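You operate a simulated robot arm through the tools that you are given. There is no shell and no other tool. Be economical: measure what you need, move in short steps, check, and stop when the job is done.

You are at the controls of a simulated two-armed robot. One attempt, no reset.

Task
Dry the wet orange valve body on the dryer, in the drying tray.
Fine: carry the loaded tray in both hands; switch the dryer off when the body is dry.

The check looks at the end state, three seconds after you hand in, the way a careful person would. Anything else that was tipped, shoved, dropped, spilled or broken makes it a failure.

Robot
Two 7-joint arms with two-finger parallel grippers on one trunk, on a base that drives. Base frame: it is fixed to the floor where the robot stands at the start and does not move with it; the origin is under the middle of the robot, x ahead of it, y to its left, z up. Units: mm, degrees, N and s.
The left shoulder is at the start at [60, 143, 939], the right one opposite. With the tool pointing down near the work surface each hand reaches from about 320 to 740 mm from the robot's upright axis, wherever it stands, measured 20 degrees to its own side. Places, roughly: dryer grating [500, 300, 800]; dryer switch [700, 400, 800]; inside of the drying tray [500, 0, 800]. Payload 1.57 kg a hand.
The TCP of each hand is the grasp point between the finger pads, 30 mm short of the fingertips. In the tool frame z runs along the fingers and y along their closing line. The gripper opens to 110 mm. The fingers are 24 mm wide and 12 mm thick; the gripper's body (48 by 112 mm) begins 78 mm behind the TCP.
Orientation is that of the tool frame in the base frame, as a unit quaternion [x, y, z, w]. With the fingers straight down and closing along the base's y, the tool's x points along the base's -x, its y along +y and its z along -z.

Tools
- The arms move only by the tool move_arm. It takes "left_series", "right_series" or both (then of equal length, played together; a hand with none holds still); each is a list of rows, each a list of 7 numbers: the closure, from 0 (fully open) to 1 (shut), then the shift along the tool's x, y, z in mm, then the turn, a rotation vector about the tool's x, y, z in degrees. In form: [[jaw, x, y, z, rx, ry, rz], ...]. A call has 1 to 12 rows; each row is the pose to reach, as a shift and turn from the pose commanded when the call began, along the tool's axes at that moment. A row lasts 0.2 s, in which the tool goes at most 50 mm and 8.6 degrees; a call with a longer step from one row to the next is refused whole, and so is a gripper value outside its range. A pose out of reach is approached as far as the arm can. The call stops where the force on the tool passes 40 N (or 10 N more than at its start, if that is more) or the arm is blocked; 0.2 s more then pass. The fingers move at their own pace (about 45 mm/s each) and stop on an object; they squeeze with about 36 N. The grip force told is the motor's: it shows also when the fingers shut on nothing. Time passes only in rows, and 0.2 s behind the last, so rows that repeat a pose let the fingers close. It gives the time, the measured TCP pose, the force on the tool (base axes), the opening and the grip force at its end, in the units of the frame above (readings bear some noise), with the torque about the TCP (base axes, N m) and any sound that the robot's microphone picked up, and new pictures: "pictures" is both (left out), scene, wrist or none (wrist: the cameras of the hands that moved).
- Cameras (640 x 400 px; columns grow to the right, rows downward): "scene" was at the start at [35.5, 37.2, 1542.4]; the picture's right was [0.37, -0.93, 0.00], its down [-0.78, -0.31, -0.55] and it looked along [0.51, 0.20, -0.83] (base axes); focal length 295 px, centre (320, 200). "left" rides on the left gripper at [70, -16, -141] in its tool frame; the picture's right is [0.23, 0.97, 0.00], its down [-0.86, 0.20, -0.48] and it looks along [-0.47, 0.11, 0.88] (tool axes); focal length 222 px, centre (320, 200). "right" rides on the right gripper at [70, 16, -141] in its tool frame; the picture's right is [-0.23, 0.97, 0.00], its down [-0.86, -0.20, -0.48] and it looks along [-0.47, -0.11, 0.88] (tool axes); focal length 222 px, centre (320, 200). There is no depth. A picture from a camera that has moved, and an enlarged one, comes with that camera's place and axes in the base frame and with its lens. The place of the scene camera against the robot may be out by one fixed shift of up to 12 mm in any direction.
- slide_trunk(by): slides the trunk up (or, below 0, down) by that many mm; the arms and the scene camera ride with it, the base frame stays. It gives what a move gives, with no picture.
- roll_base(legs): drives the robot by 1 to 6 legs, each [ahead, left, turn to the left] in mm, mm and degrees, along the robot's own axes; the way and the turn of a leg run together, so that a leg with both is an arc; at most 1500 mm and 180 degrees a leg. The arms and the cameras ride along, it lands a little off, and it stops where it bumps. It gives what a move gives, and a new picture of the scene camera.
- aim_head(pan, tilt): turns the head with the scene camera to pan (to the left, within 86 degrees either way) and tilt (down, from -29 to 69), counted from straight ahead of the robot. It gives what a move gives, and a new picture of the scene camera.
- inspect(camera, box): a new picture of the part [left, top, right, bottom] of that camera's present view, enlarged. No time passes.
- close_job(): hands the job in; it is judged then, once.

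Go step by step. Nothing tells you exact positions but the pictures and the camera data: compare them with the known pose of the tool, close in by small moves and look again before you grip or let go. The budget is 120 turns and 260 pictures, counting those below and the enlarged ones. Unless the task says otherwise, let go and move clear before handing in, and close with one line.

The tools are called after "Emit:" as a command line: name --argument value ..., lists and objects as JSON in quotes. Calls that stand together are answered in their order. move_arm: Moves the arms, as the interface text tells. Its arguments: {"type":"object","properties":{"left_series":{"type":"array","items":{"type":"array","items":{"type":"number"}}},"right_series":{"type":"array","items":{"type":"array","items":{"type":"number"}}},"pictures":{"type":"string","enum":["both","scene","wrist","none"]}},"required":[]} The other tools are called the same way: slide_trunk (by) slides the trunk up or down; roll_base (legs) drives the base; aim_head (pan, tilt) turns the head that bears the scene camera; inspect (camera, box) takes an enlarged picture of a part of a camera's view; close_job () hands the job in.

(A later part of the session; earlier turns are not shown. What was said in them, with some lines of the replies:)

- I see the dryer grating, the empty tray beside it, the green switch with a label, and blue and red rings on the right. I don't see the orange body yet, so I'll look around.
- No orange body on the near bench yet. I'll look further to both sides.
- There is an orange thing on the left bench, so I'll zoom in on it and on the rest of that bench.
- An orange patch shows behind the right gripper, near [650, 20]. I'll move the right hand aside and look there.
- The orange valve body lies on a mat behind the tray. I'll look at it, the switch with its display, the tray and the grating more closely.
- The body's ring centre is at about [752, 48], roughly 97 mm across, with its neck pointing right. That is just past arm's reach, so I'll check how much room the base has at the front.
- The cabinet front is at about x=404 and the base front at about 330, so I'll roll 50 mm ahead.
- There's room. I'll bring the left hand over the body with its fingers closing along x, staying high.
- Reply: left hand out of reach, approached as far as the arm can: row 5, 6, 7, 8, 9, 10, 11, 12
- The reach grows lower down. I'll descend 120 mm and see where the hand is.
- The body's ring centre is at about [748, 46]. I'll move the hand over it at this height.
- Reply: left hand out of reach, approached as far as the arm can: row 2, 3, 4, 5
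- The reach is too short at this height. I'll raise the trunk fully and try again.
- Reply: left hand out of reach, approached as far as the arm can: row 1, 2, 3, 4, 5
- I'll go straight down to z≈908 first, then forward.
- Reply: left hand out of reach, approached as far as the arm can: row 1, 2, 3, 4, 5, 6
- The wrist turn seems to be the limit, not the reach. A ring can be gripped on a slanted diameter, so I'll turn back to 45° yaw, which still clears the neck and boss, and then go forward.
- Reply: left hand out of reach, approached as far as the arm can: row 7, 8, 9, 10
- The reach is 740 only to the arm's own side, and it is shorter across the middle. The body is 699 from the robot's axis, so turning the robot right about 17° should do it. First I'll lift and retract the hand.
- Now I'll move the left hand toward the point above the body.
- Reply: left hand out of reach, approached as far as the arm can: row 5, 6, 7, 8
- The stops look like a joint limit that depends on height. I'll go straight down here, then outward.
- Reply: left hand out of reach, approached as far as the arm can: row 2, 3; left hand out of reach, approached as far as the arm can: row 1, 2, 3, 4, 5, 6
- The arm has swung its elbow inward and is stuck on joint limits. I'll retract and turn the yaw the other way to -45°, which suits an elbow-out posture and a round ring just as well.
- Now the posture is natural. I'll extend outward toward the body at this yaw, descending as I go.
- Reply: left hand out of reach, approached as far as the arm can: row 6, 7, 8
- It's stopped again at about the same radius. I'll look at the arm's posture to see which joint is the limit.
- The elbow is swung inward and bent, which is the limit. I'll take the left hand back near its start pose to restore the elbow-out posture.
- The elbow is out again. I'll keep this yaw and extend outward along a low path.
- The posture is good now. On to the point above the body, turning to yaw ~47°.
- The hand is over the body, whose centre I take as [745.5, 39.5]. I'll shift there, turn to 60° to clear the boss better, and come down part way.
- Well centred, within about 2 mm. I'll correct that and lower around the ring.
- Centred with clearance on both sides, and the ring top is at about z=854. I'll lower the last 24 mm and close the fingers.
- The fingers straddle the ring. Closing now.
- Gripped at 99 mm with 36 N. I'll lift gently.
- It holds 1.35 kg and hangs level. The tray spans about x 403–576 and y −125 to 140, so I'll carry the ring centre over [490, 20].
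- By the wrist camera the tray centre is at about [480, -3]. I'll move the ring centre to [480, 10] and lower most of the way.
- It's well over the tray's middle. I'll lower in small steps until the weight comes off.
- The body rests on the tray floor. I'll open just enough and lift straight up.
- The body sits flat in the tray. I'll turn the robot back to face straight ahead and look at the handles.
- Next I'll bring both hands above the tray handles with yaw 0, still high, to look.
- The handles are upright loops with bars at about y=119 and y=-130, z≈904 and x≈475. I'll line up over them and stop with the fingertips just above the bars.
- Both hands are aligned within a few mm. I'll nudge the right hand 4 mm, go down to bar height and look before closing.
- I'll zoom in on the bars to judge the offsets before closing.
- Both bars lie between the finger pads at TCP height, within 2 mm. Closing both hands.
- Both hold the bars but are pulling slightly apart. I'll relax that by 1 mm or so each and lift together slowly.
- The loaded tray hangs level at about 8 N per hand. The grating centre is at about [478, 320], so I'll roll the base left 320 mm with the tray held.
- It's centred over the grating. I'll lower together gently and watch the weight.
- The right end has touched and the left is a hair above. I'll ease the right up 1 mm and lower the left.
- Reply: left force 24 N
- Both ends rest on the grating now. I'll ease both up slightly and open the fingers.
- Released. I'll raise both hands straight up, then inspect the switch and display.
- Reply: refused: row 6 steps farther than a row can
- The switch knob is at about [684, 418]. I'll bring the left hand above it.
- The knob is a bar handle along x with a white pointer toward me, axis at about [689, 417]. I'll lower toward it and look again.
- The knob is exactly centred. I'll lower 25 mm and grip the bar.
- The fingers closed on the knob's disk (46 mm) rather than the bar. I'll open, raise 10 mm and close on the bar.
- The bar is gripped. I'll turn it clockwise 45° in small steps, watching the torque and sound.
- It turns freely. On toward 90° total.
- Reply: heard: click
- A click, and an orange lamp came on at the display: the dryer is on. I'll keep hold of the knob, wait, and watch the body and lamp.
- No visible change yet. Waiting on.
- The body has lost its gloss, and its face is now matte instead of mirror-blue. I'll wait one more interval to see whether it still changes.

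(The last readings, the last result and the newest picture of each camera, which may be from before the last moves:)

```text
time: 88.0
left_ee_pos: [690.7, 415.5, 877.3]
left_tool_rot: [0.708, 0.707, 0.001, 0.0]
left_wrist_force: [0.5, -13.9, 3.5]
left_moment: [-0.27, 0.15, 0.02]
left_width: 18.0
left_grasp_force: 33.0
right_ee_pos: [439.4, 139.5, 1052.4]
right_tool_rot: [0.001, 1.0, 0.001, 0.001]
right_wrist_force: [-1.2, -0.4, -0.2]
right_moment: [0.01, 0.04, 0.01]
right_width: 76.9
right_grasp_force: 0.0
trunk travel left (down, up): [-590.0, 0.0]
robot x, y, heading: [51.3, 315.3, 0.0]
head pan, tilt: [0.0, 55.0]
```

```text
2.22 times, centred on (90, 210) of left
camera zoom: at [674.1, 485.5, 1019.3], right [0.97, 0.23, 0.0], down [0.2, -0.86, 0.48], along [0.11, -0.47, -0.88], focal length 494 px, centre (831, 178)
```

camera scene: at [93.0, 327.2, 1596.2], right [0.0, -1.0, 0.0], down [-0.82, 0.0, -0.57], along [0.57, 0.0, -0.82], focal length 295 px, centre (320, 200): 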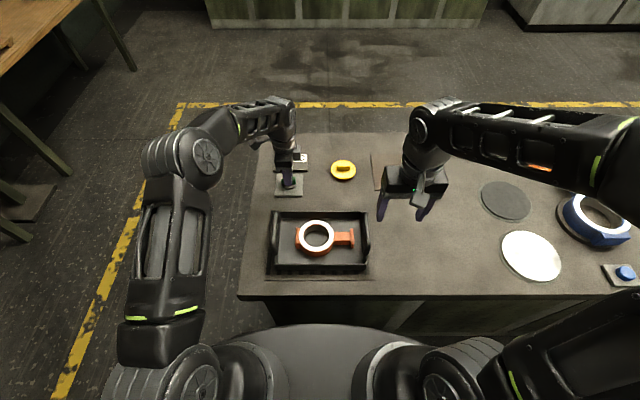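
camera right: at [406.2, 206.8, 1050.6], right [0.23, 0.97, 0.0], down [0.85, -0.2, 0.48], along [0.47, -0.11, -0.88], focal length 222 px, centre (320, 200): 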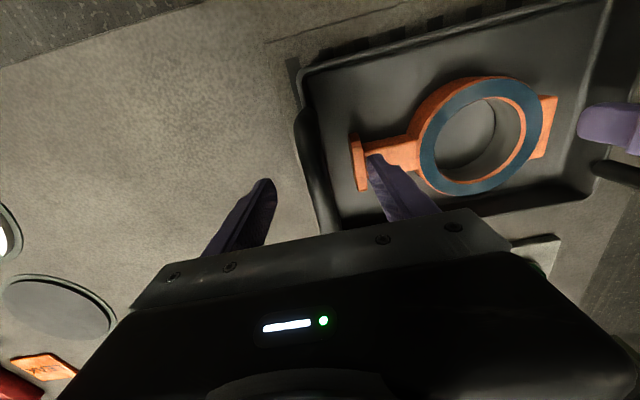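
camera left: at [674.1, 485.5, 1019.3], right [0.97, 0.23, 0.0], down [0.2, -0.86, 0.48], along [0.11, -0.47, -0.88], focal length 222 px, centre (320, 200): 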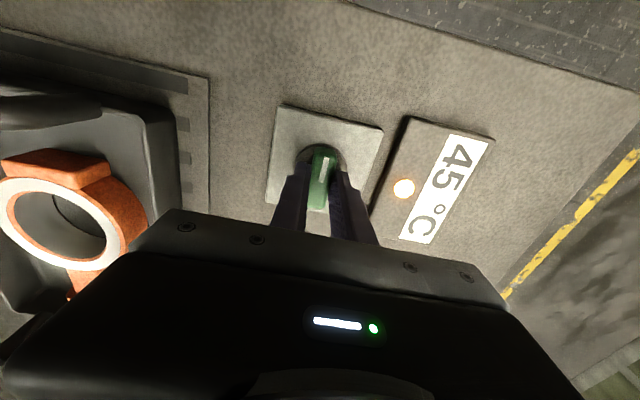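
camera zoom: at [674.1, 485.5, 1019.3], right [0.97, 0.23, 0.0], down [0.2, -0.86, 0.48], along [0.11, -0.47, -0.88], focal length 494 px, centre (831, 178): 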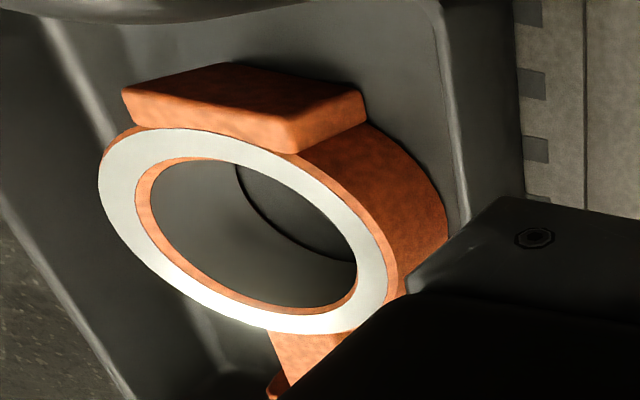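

No further change: the body is dry. I'll turn the knob back to its original position.

Emit:
move_arm --left_series '[[0.95, 0, 0, 0, 0, 0, -8], [0.95, 0, 0, 0, 0, 0, -16], [0.95, 0, 0, 0, 0, 0, -24], [0.95, 0, 0, 0, 0, 0, -32], [0.95, 0, 0, 0, 0, 0, -40], [0.95, 0, 0, 0, 0, 0, -48], [0.95, 0, 0, 0, 0, 0, -56], [0.95, 0, 0, 0, 0, 0, -64], [0.95, 0, 0, 0, 0, 0, -72], [0.95, 0, 0, 0, 0, 0, -80], [0.95, 0, 0, 0, 0, 0, -87], [0.95, 0, 0, 0, 0, 0, -90]]'

```text
time: 90.6
left_ee_pos: [689.3, 416.4, 878.3]
left_tool_rot: [0.0, 1.0, 0.001, 0.002]
left_wrist_force: [4.9, -13.4, 4.6]
left_moment: [-0.38, 0.29, 0.0]
left_width: 18.2
left_grasp_force: 32.5
right_ee_pos: [440.4, 138.6, 1053.1]
right_tool_rot: [0.002, 1.0, 0.001, -0.001]
right_wrist_force: [0.1, -0.9, -0.3]
right_moment: [-0.01, 0.0, 0.0]
right_width: 76.9
right_grasp_force: 0.1
trunk travel left (down, up): [-590.0, 0.0]
robot x, y, heading: [49.9, 318.2, -0.3]
head pan, tilt: [0.0, 55.0]
heard: click
camera scene: at [93.5, 327.2, 1596.2], right [0.0, -1.0, 0.0], down [-0.82, 0.0, -0.57], along [0.57, 0.0, -0.82], focal length 295 px, centre (320, 200)
camera left: at [620.6, 399.8, 1018.9], right [-0.23, 0.97, 0.0], down [0.85, 0.2, 0.48], along [0.47, 0.11, -0.88], focal length 222 px, centre (320, 200)
```

scene: 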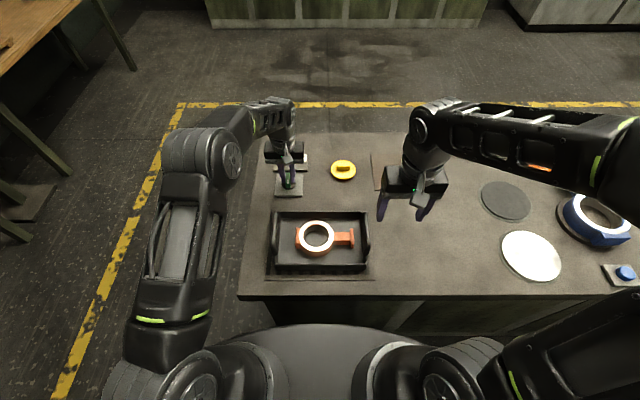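
left: 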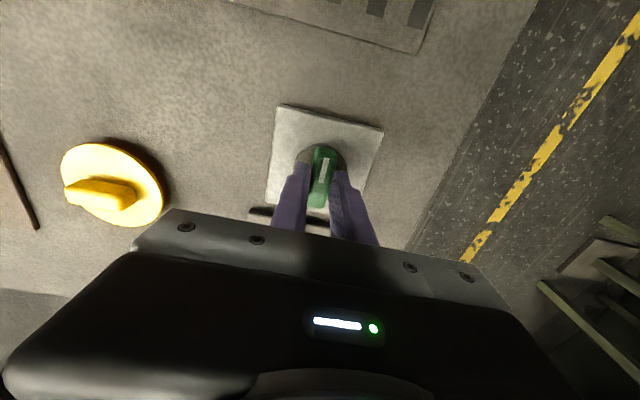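

Clicked again, and the knob is back at its original angle. I'll release it, lift clear and check that the lamp is off.

Emit:
move_arm --left_series '[[0.7, 0, 0, 0, 0, 0, 0], [0.5, 0, 0, 0, 0, 0, 0], [0.5, 0, 0, 0, 0, 0, 0], [0.5, 0, 0, -25, 0, 0, 0], [0.5, 0, 0, -60, 0, 0, 0], [0.5, 0, 0, -100, 0, 0, 0], [0.5, 30, 20, -120, 0, 0, 0], [0.5, 65, 40, -130, 0, 0, 0]]' --pictures "scene"

Emit:
inspect --camera "scene" --box '[240, 145, 380, 290]'

Emit:
inspect --camera "left" --box '[160, 80, 480, 280]'

```text
time: 92.4
left_ee_pos: [624.0, 458.4, 1007.1]
left_tool_rot: [0.001, 1.0, 0.0, 0.002]
left_wrist_force: [0.2, -0.5, -0.4]
left_moment: [0.0, -0.05, 0.01]
left_width: 55.0
left_grasp_force: 0.0
right_ee_pos: [440.1, 139.9, 1052.3]
right_tool_rot: [0.002, 1.0, 0.0, 0.0]
right_wrist_force: [-0.4, 0.6, 0.1]
right_moment: [0.02, -0.02, -0.03]
right_width: 76.7
right_grasp_force: 0.0
trunk travel left (down, up): [-590.0, 0.0]
robot x, y, heading: [51.6, 317.1, -0.1]
head pan, tilt: [0.0, 55.0]
camera scene: at [92.1, 329.5, 1596.2], right [0.0, -1.0, 0.0], down [-0.82, 0.0, -0.57], along [0.57, 0.0, -0.82], focal length 295 px, centre (320, 200)
```

scene: 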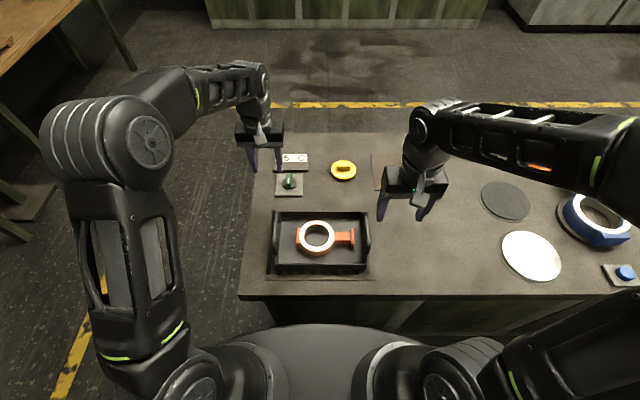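

```text
2.76 times, centred on (310, 218) of scene
camera zoom: at [92.1, 329.5, 1596.2], right [0.0, -1.0, 0.0], down [-0.82, 0.0, -0.57], along [0.57, 0.0, -0.82], focal length 814 px, centre (348, 152)
```

zoom: 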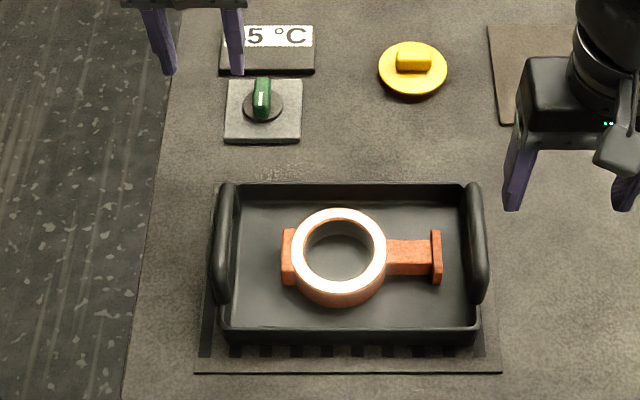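

```text
2.00 times, centred on (320, 180) of left
camera zoom: at [554.2, 442.0, 1148.5], right [-0.23, 0.97, 0.0], down [0.85, 0.2, 0.48], along [0.47, 0.11, -0.88], focal length 444 px, centre (320, 240)
```

zoom: 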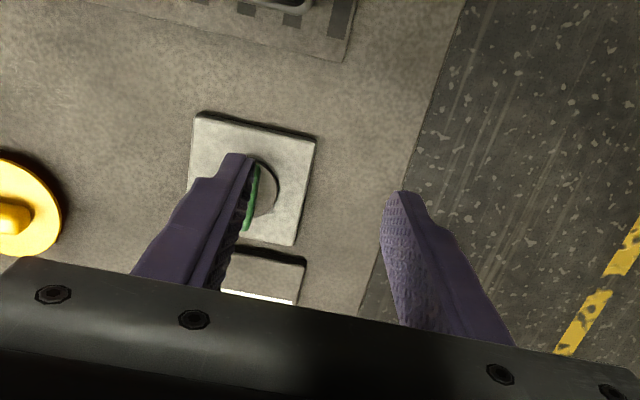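

Emit:
inspect --camera "scene" --box '[265, 145, 325, 200]'

```text
7.27 times, centred on (295, 172) of scene
camera zoom: at [92.1, 329.5, 1596.2], right [0.0, -1.0, 0.0], down [-0.82, 0.0, -0.57], along [0.57, 0.0, -0.82], focal length 2146 px, centre (502, 400)
```

zoom: 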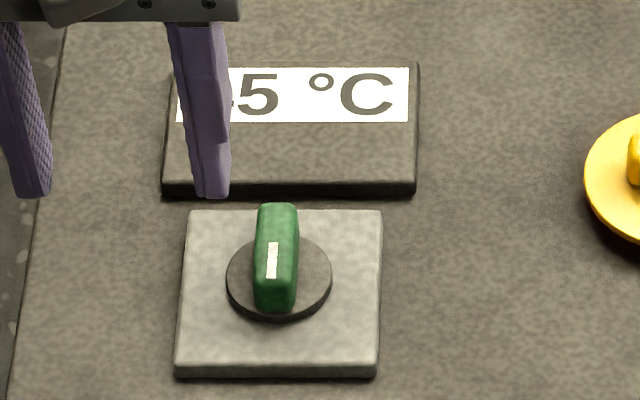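

The lamp is off, the dry body sits in the tray on the grating, and both hands are clear, so I'm handing in.

Emit:
close_job

```text
The job is handed in.
```

The orange valve body has been dried in its tray, which now sits on the dryer grating. I carried the loaded tray there with both hands and switched the dryer off once the body had gone matte and stopped changing. The job is handed in.
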